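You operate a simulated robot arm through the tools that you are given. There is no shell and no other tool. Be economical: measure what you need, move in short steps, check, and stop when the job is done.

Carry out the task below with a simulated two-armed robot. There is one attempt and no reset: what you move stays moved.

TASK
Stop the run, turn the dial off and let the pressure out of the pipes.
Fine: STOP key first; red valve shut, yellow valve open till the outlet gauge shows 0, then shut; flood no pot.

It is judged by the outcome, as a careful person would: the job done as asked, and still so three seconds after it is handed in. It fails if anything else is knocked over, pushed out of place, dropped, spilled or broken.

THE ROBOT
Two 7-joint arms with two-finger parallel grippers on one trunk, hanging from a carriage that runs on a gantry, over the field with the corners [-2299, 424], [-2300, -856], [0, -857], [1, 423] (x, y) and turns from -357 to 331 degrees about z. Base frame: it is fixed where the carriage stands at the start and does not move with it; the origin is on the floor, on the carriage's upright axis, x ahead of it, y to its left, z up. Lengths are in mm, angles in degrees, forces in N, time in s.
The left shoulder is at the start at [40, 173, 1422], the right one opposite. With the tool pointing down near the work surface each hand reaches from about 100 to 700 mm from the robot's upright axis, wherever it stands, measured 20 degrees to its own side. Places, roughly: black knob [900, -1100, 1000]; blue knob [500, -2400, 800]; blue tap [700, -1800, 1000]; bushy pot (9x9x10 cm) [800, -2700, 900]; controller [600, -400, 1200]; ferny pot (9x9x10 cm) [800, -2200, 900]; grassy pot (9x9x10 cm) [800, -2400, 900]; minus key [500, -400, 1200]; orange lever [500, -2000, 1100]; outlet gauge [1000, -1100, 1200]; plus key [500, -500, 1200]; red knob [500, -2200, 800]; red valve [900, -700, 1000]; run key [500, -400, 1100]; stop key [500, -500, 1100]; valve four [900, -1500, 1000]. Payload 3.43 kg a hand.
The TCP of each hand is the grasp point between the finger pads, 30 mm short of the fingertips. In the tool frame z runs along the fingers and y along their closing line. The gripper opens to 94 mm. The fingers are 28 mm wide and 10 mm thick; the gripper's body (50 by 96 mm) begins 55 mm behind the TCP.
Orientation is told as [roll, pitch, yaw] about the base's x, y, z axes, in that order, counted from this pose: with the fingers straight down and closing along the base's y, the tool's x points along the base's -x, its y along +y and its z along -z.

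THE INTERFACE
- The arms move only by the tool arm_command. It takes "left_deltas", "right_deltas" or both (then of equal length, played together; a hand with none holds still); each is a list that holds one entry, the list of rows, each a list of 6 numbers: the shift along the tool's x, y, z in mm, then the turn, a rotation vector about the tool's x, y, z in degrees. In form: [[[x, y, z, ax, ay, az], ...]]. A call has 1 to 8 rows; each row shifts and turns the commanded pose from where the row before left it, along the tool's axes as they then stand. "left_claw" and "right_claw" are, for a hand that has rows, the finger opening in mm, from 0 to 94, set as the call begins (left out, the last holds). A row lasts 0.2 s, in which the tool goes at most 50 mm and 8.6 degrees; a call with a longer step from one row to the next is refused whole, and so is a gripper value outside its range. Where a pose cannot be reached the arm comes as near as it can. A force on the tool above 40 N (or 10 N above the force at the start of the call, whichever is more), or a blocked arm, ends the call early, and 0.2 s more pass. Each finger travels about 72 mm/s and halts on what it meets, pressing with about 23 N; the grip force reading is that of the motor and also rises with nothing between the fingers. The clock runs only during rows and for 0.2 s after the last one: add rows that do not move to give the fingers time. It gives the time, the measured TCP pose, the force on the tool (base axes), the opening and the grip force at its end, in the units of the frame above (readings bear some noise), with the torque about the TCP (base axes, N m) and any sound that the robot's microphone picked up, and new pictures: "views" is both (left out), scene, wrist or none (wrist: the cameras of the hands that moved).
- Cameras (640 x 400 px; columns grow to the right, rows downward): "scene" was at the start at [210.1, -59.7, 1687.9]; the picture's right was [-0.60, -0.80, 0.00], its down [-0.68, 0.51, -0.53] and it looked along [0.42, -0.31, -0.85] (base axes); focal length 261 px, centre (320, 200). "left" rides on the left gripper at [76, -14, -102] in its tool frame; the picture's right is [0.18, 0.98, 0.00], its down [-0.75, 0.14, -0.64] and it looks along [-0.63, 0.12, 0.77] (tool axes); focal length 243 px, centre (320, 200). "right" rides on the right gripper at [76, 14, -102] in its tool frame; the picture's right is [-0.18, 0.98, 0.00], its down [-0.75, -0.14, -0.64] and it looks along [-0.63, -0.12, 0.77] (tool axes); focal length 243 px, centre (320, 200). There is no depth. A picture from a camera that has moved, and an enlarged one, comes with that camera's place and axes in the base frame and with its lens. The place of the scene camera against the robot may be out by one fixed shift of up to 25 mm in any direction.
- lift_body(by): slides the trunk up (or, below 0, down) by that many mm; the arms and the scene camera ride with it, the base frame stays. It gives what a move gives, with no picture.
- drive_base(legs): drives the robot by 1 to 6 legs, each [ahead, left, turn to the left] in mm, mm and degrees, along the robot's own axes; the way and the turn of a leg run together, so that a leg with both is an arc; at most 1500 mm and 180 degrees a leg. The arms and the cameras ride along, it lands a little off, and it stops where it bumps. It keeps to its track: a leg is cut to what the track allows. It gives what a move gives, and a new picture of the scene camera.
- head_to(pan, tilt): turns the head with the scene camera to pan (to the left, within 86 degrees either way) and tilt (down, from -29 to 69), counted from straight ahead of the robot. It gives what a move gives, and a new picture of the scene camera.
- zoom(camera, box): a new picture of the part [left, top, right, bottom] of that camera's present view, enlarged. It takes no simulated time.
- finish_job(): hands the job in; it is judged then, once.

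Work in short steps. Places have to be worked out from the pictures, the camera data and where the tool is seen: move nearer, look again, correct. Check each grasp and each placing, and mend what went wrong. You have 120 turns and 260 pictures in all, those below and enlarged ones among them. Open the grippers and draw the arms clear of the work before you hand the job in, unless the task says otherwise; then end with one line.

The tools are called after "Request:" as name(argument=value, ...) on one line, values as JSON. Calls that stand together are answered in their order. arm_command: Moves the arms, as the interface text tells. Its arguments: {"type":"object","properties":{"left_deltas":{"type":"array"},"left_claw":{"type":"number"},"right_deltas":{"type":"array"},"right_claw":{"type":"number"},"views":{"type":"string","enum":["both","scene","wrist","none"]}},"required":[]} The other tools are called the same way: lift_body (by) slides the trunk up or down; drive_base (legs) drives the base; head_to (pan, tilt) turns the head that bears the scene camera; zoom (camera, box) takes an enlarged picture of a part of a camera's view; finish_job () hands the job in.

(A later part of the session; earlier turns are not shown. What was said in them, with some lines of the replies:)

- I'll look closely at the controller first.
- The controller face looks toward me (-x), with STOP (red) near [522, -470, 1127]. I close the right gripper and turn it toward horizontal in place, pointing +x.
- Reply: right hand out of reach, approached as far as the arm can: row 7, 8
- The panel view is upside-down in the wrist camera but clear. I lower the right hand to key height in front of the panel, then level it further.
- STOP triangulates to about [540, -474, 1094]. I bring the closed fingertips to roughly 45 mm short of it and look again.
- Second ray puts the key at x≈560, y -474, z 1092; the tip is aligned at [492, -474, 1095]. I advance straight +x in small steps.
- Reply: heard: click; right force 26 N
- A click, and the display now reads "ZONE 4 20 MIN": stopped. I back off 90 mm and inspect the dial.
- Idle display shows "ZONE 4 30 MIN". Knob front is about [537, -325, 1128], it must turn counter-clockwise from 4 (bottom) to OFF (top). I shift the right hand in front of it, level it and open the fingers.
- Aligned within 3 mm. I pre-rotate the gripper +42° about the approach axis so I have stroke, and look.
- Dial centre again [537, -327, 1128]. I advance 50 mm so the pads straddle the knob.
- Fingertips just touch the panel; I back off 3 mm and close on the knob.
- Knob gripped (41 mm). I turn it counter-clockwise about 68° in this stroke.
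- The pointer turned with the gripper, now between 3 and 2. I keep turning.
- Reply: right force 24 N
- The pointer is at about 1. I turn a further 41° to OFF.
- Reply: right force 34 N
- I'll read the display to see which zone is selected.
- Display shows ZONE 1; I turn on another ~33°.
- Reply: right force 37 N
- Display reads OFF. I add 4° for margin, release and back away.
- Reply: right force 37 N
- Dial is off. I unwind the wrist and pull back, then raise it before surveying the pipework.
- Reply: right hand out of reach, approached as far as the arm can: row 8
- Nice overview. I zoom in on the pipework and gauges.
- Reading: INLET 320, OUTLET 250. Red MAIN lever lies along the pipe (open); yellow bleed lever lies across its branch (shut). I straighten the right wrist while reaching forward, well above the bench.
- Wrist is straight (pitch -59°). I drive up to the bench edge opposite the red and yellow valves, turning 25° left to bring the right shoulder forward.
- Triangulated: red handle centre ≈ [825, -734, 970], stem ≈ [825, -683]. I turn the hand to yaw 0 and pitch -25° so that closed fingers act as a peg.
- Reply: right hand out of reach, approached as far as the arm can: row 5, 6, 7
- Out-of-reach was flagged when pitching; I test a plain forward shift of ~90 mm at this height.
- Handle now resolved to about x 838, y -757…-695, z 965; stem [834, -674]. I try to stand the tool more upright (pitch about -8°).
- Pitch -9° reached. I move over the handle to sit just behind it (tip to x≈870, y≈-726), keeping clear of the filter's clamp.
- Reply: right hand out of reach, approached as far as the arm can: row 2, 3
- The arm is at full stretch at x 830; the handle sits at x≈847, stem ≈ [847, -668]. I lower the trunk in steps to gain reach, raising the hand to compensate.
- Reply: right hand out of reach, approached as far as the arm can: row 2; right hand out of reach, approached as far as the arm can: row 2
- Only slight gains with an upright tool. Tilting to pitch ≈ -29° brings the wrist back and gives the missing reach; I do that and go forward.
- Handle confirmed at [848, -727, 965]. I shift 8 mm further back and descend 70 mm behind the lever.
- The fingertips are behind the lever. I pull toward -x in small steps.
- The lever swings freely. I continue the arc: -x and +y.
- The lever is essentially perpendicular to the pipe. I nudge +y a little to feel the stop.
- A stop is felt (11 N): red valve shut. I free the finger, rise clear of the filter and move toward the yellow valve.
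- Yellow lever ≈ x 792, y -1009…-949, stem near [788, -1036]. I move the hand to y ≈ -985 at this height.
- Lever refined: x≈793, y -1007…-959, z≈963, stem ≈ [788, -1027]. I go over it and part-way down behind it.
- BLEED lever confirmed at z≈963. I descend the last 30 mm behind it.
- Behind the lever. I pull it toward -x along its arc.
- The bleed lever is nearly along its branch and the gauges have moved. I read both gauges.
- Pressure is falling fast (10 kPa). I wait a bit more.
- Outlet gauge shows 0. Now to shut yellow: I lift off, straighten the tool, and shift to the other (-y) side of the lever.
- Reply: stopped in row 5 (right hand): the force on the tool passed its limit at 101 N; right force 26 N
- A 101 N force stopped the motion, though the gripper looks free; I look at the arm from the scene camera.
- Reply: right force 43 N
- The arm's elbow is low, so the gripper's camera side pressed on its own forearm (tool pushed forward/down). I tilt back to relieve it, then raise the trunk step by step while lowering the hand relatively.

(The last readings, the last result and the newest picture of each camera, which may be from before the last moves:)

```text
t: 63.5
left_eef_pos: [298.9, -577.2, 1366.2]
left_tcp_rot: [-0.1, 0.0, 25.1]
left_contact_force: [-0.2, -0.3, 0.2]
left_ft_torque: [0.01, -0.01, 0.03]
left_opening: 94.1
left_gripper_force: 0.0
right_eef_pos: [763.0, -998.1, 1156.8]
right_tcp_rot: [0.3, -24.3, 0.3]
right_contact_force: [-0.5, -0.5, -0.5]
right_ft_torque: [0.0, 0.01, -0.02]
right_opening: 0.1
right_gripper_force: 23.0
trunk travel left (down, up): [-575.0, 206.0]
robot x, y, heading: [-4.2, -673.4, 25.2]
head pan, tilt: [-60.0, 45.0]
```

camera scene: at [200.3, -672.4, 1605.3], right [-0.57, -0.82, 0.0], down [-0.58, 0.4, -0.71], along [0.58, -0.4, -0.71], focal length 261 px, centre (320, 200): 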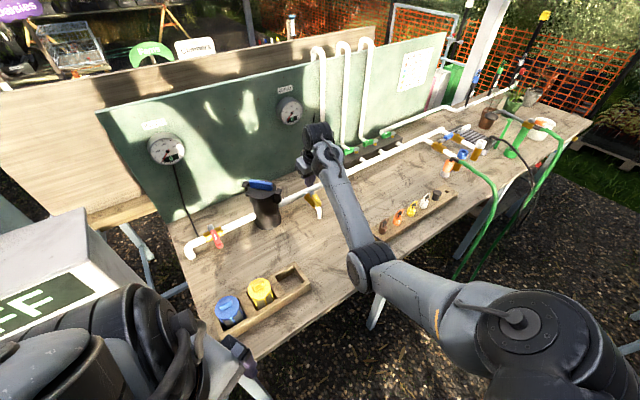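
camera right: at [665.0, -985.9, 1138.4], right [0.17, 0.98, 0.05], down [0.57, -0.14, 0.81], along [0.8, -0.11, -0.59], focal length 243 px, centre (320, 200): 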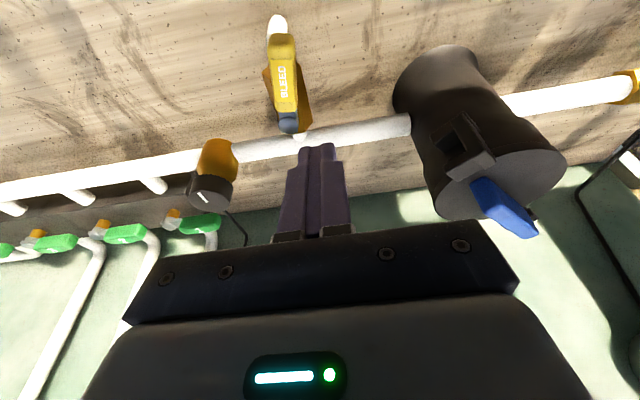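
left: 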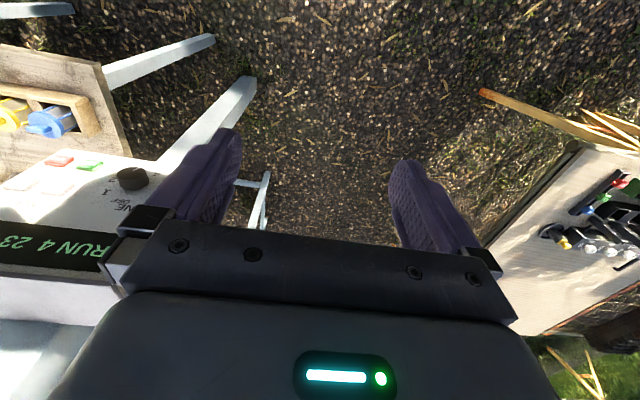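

Contact is gone. I lower the hand and shift to the -y side, then straighten gently.

Request:
arm_command(right_deltas=[[[23.1, -18, 26.1, 0, 0, 0], [23.1, -18, 26.1, 0, 0, 0], [23.1, -18, 26.1, 0, 0, 0], [0, 0, 0, 0, 5, 0], [0, 0, 0, 0, 5, 0], [0, 0, 0, 0, 5, 0], [0, 0, 0, 0, 0, 0]]], views="both")

```text
t: 65.2
left_eef_pos: [300.1, -578.1, 1365.5]
left_tcp_rot: [0.0, 0.0, 25.1]
left_contact_force: [-0.3, 0.5, 0.4]
left_ft_torque: [-0.02, -0.02, -0.01]
left_opening: 93.8
left_gripper_force: 0.0
right_eef_pos: [734.6, -1050.9, 1054.9]
right_tcp_rot: [0.3, -9.2, 0.4]
right_contact_force: [-0.3, 0.3, -0.1]
right_ft_torque: [-0.02, 0.01, 0.02]
right_opening: 0.0
right_gripper_force: 23.6
trunk travel left (down, up): [-575.0, 206.0]
robot x, y, heading: [-10.3, -674.1, 25.2]
head pan, tilt: [-60.0, 45.0]
camera scene: at [200.2, -672.4, 1705.3], right [-0.57, -0.82, 0.0], down [-0.58, 0.4, -0.71], along [0.58, -0.4, -0.71], focal length 261 px, centre (320, 200)
camera right: at [641.9, -1039.1, 1146.8], right [0.17, 0.98, 0.03], down [0.64, -0.14, 0.75], along [0.75, -0.11, -0.66], focal length 243 px, centre (320, 200)
```

scene: 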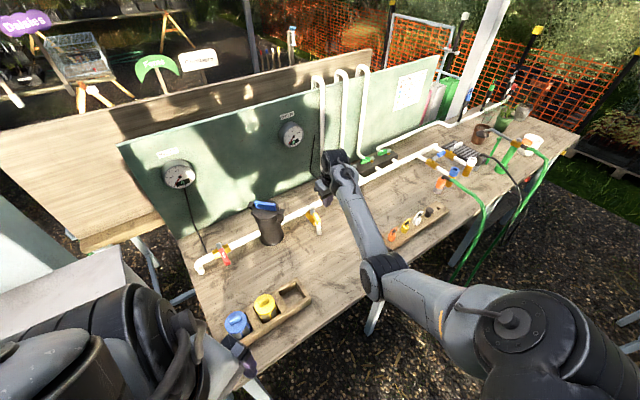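
right: 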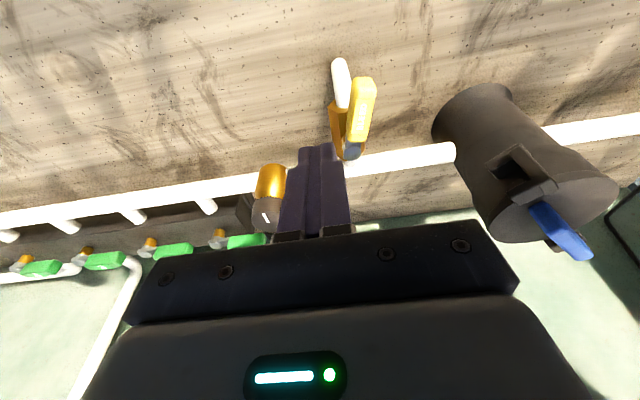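

Lever spans [773, -1025] to [726, -1014]; my tip is 15 mm clear on its -y side. I descend to lever height.

Request:
arm_command(right_deltas=[[[3.8, 0, 23.7, 0, 0, 0], [3.8, 0, 23.7, 0, 0, 0], [3.8, 0, 23.7, 0, 0, 0], [0, 0, 0, 0, 0, 0]]], views="wrist")

```text
t: 66.2
left_eef_pos: [298.8, -577.9, 1365.7]
left_tcp_rot: [0.0, 0.0, 25.2]
left_contact_force: [0.7, -0.3, 0.0]
left_ft_torque: [0.02, 0.02, 0.01]
left_opening: 94.3
left_gripper_force: 0.1
right_eef_pos: [734.6, -1051.6, 983.0]
right_tcp_rot: [0.4, -9.3, 0.4]
right_contact_force: [-1.2, -0.8, 0.2]
right_ft_torque: [-0.01, -0.05, 0.0]
right_opening: 0.1
right_gripper_force: 22.9
trunk travel left (down, up): [-575.0, 206.0]
robot x, y, heading: [-4.9, -677.4, 25.2]
head pan, tilt: [-60.0, 45.0]
camera right: at [641.8, -1039.3, 1074.6], right [0.17, 0.98, 0.03], down [0.64, -0.14, 0.75], along [0.75, -0.11, -0.66], focal length 243 px, centre (320, 200)
```

right: 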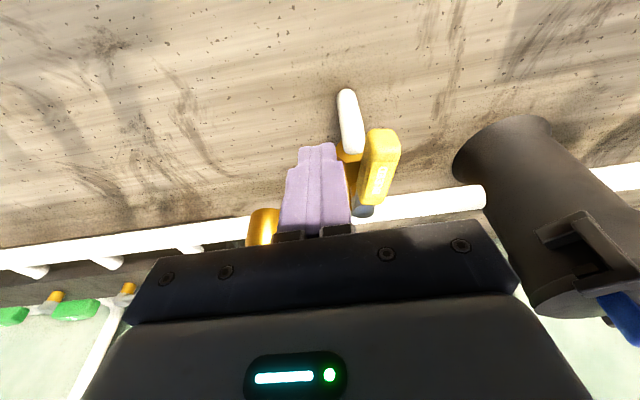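

Beside the lever. I push +y, then curve to +x.

Request:
arm_command(right_deltas=[[[0, 13, 0, 0, 0, 0], [0, 13, 0, 0, 0, 0], [0, 13, 0, 0, 0, 0], [-7, 10, 1.1, 0, 0, 0], [-8, 9, 1.3, 0, 0, 0], [0, 0, 0, 0, 0, 0]]], views="wrist")

```text
t: 67.5
left_eef_pos: [298.4, -578.3, 1366.4]
left_tcp_rot: [0.0, 0.0, 25.1]
left_contact_force: [0.5, -1.6, -0.4]
left_ft_torque: [0.02, 0.03, 0.0]
left_opening: 94.0
left_gripper_force: 0.1
right_eef_pos: [747.6, -993.4, 984.8]
right_tcp_rot: [0.4, -9.3, 0.4]
right_contact_force: [0.0, -0.3, 0.5]
right_ft_torque: [-0.03, -0.02, 0.0]
right_opening: 0.0
right_gripper_force: 22.7
trunk travel left (down, up): [-575.0, 206.0]
robot x, y, heading: [-5.0, -675.3, 25.5]
head pan, tilt: [-60.0, 45.0]
camera right: at [656.6, -980.7, 1075.2], right [0.17, 0.98, 0.03], down [0.64, -0.14, 0.75], along [0.75, -0.11, -0.66], focal length 243 px, centre (320, 200)
```

right: 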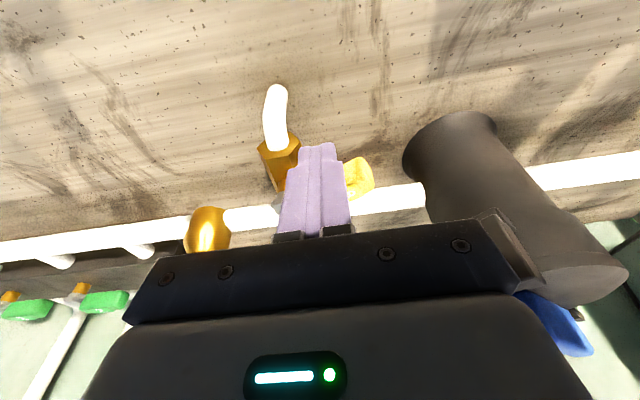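

The lever is nearly back. I push +x to its stop.

Request:
arm_command(right_deltas=[[[-6, 4, 1, 0, 0, 0], [-6, 2, 1, 0, 0, 0], [-4, 0, 0.6, 0, 0, 0], [-4, 0, 0.6, 0, 0, 0], [0, 0, 0, 0, 0, 0]]], views="wrist")

```text
t: 68.8
left_eef_pos: [299.0, -577.0, 1365.4]
left_tcp_rot: [0.0, 0.0, 25.2]
left_contact_force: [0.4, 0.0, 0.9]
left_ft_torque: [-0.01, 0.0, 0.01]
left_opening: 94.0
left_gripper_force: 0.0
right_eef_pos: [767.9, -987.0, 983.0]
right_tcp_rot: [0.3, -9.2, 0.6]
right_contact_force: [-6.6, 0.8, 2.8]
right_ft_torque: [-0.03, 0.13, 0.01]
right_opening: 0.0
right_gripper_force: 23.2
trunk travel left (down, up): [-575.0, 206.0]
robot x, y, heading: [-7.1, -674.9, 25.2]
head pan, tilt: [-60.0, 45.0]
camera right: at [676.0, -974.8, 1074.6], right [0.17, 0.98, 0.03], down [0.64, -0.14, 0.75], along [0.75, -0.11, -0.66], focal length 243 px, centre (320, 200)
```

right: 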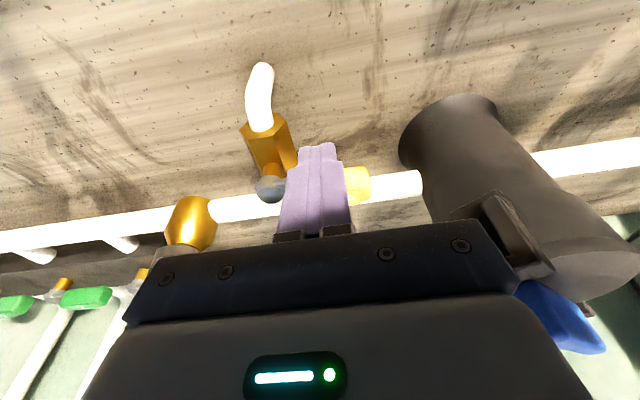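

Reaction of 6.6 N suggests the stop; one more 3 mm nudge, then I back off and rise.

Request:
arm_command(right_deltas=[[[-3, 0, 0.5, 0, 0, 0], [0, 0, 0, 0, 0, 0]]], views="none")

Request:
arm_command(right_deltas=[[[15, 0, -3, 0, 0, 0], [10, 0, -40, 0, 0, 0], [5, 0, -45, 0, 0, 0], [0, 0, -45, 0, 0, 0], [0, 0, 0, 0, 0, 0]]], views="both")

Request:
zoom(camera="scene", box=[140, 100, 400, 280])

```text
t: 69.3
left_eef_pos: [296.4, -578.2, 1365.7]
left_tcp_rot: [0.1, 0.1, 25.3]
left_contact_force: [0.2, -0.3, 0.8]
left_ft_torque: [-0.04, 0.03, 0.02]
left_opening: 94.1
left_gripper_force: 0.0
right_eef_pos: [768.8, -987.6, 982.2]
right_tcp_rot: [0.3, -9.0, 0.4]
right_contact_force: [-23.7, 2.0, 10.3]
right_ft_torque: [0.11, 0.44, 0.03]
right_opening: 0.0
right_gripper_force: 23.1
trunk travel left (down, up): [-575.0, 206.0]
robot x, y, heading: [-6.2, -675.6, 25.3]
head pan, tilt: [-60.0, 45.0]
```

```text
t: 70.3
left_eef_pos: [299.2, -578.1, 1365.3]
left_tcp_rot: [0.1, 0.0, 25.2]
left_contact_force: [-1.0, 0.6, 0.2]
left_ft_torque: [0.0, 0.01, -0.01]
left_opening: 93.9
left_gripper_force: 0.1
right_eef_pos: [725.8, -988.6, 1095.5]
right_tcp_rot: [0.1, -10.5, 0.4]
right_contact_force: [19.5, -0.7, -29.0]
right_ft_torque: [-0.43, -0.76, -0.31]
right_opening: 0.0
right_gripper_force: 23.3
trunk travel left (down, up): [-575.0, 206.0]
robot x, y, heading: [-7.3, -677.1, 25.4]
head pan, tilt: [-60.0, 45.0]
stopped in row 4 (right hand): the force on the tool passed its limit at 135 N (the readings are from after the stop); the commanded pose is now the measured one
camera scene: at [200.3, -672.4, 1705.3], right [-0.57, -0.82, 0.0], down [-0.58, 0.4, -0.71], along [0.58, -0.4, -0.71], focal length 261 px, centre (320, 200)
camera right: at [632.6, -975.6, 1184.8], right [0.17, 0.98, 0.04], down [0.63, -0.14, 0.77], along [0.76, -0.11, -0.64], focal length 243 px, centre (320, 200)
```

scene: 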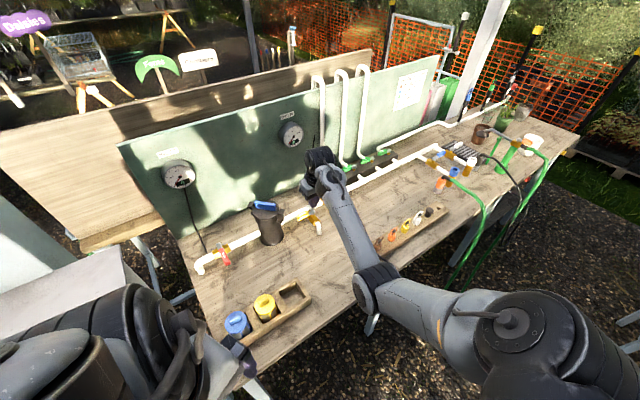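
right: 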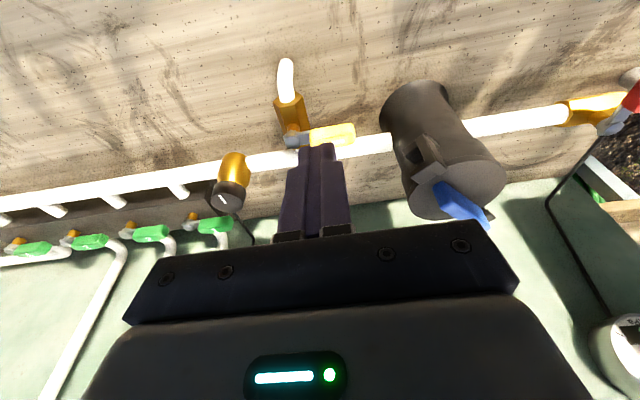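

```text
2.22 times, centred on (270, 190) of scene
camera zoom: at [200.3, -672.4, 1705.3], right [-0.57, -0.82, 0.0], down [-0.58, 0.4, -0.71], along [0.58, -0.4, -0.71], focal length 581 px, centre (431, 222)
```

zoom: 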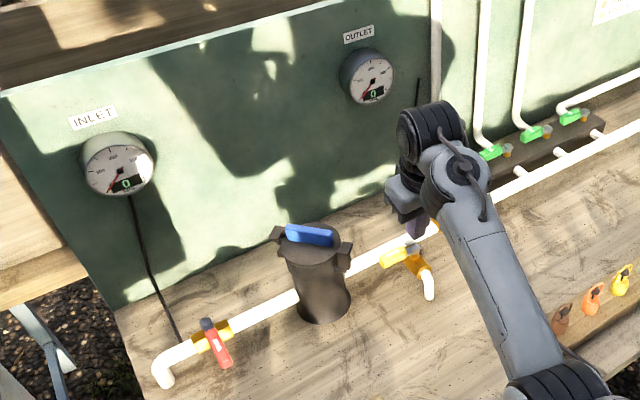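

Yellow is shut against its stop, gauges read 0, red is across the pipe. I relieve the self-contact, raise the trunk and back straight away from the bench.

Request:
arm_command(right_deltas=[[[0, 0, 0, 0, -6, 0], [0, 0, 0, 0, -6, 0], [0, 0, 0, 0, -6, 0], [0, 0, 0, 0, 0, 0]]], right_claw=40, views="none")

Request:
lift_body(by=150)

Request:
drive_base(legs=[[-362, 169, 0]])

Request:
head_to(pan=-50, tilt=32)

```text
t: 71.3
left_eef_pos: [298.3, -578.7, 1366.6]
left_tcp_rot: [-0.1, 0.0, 25.3]
left_contact_force: [-0.3, -0.2, 0.7]
left_ft_torque: [0.01, 0.03, 0.02]
left_opening: 93.8
left_gripper_force: 0.1
right_eef_pos: [725.5, -988.4, 1095.7]
right_tcp_rot: [0.1, -28.3, 0.3]
right_contact_force: [0.0, 0.1, 0.1]
right_ft_torque: [-0.02, -0.01, 0.01]
right_opening: 40.0
right_gripper_force: 0.0
trunk travel left (down, up): [-575.0, 206.0]
robot x, y, heading: [-5.1, -676.0, 25.5]
head pan, tilt: [-60.0, 45.0]
```

```text
t: 73.1
left_eef_pos: [298.4, -578.5, 1516.7]
left_tcp_rot: [0.0, 0.0, 25.2]
left_contact_force: [0.4, 0.5, 0.6]
left_ft_torque: [0.01, 0.02, -0.01]
left_opening: 93.9
left_gripper_force: 0.0
right_eef_pos: [726.3, -988.8, 1246.5]
right_tcp_rot: [0.1, -28.3, 0.3]
right_contact_force: [0.7, -0.2, 0.4]
right_ft_torque: [0.02, 0.02, 0.0]
right_opening: 39.9
right_gripper_force: 0.1
trunk travel left (down, up): [-725.0, 56.0]
robot x, y, heading: [-6.8, -674.6, 25.0]
head pan, tilt: [-60.0, 45.0]
```

```text
t: 75.6
left_eef_pos: [-99.9, -582.4, 1515.8]
left_tcp_rot: [0.0, 0.0, 25.0]
left_contact_force: [0.4, 0.0, 0.6]
left_ft_torque: [-0.01, 0.02, -0.01]
left_opening: 93.8
left_gripper_force: 0.2
right_eef_pos: [323.0, -994.4, 1246.0]
right_tcp_rot: [0.1, -28.3, 0.1]
right_contact_force: [0.0, 0.2, 0.3]
right_ft_torque: [0.0, -0.02, 0.01]
right_opening: 40.1
right_gripper_force: 0.0
trunk travel left (down, up): [-725.0, 56.0]
robot x, y, heading: [-409.7, -678.0, 25.1]
head pan, tilt: [-60.0, 45.0]
camera scene: at [-199.9, -676.4, 1855.3], right [-0.57, -0.82, 0.0], down [-0.58, 0.41, -0.71], along [0.58, -0.41, -0.71], focal length 261 px, centre (320, 200)
```

scene: 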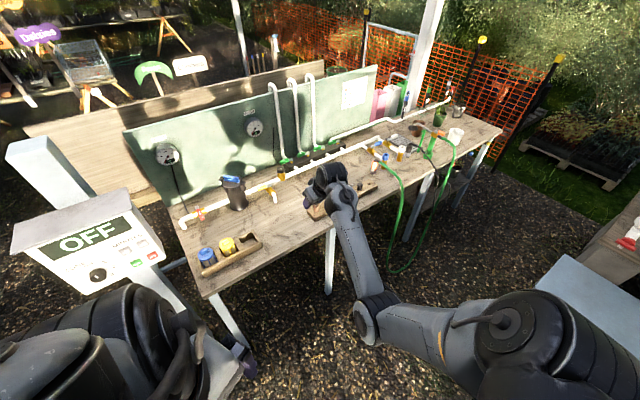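

```text
t: 76.3
left_eef_pos: [-101.1, -581.3, 1515.8]
left_tcp_rot: [0.0, -0.1, 24.9]
left_contact_force: [-0.8, 0.7, 0.2]
left_ft_torque: [-0.03, 0.01, 0.01]
left_opening: 94.0
left_gripper_force: 0.0
right_eef_pos: [324.7, -995.5, 1247.3]
right_tcp_rot: [0.1, -28.3, 0.0]
right_contact_force: [0.8, -0.3, 0.0]
right_ft_torque: [0.05, 0.01, -0.02]
right_opening: 39.8
right_gripper_force: 0.1
trunk travel left (down, up): [-725.0, 56.0]
robot x, y, heading: [-402.2, -681.6, 25.0]
head pan, tilt: [-50.0, 32.0]
camera scene: at [-185.4, -667.6, 1874.7], right [-0.42, -0.91, 0.0], down [-0.48, 0.22, -0.85], along [0.77, -0.36, -0.53], focal length 261 px, centre (320, 200)
```

scene: 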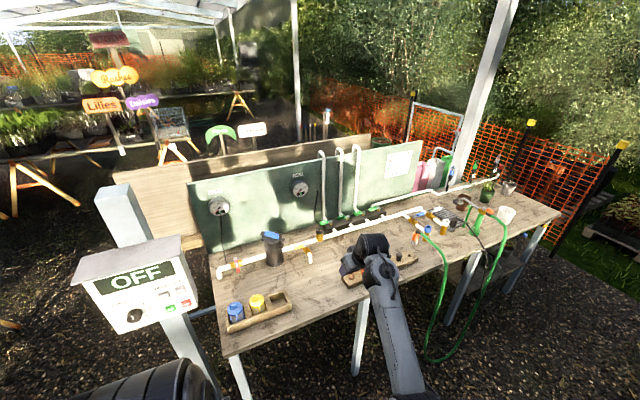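

Arms are clear; a last close check of gauges, levers and pots.

Request:
zoom(camera="scene", box=[190, 160, 350, 280])

Request:
zoom(camera="scene", box=[380, 150, 570, 270])

```text
3.33 times, centred on (270, 220) of scene
camera zoom: at [-185.4, -667.6, 1874.7], right [-0.42, -0.91, 0.0], down [-0.48, 0.22, -0.85], along [0.77, -0.36, -0.53], focal length 871 px, centre (487, 133)
```

zoom: 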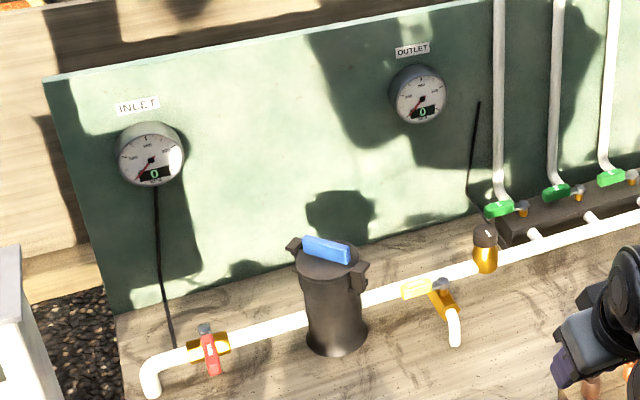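

```text
3.33 times, centred on (475, 210) of scene
camera zoom: at [-185.4, -667.6, 1874.7], right [-0.42, -0.91, 0.0], down [-0.48, 0.22, -0.85], along [0.77, -0.36, -0.53], focal length 871 px, centre (-197, 167)
```

zoom: 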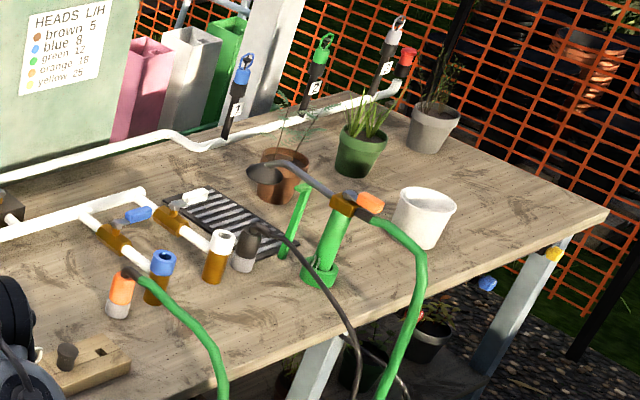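

Both gauges read 0, both levers are shut, the dial is off and nothing on the bench has moved, so I hand it in.

Request:
finish_job()

```text
The job is handed in.
```

The run is stopped with the STOP key, the dial is off, the red and yellow valves are shut, and the outlet gauge shows 0 with no pot flooded.
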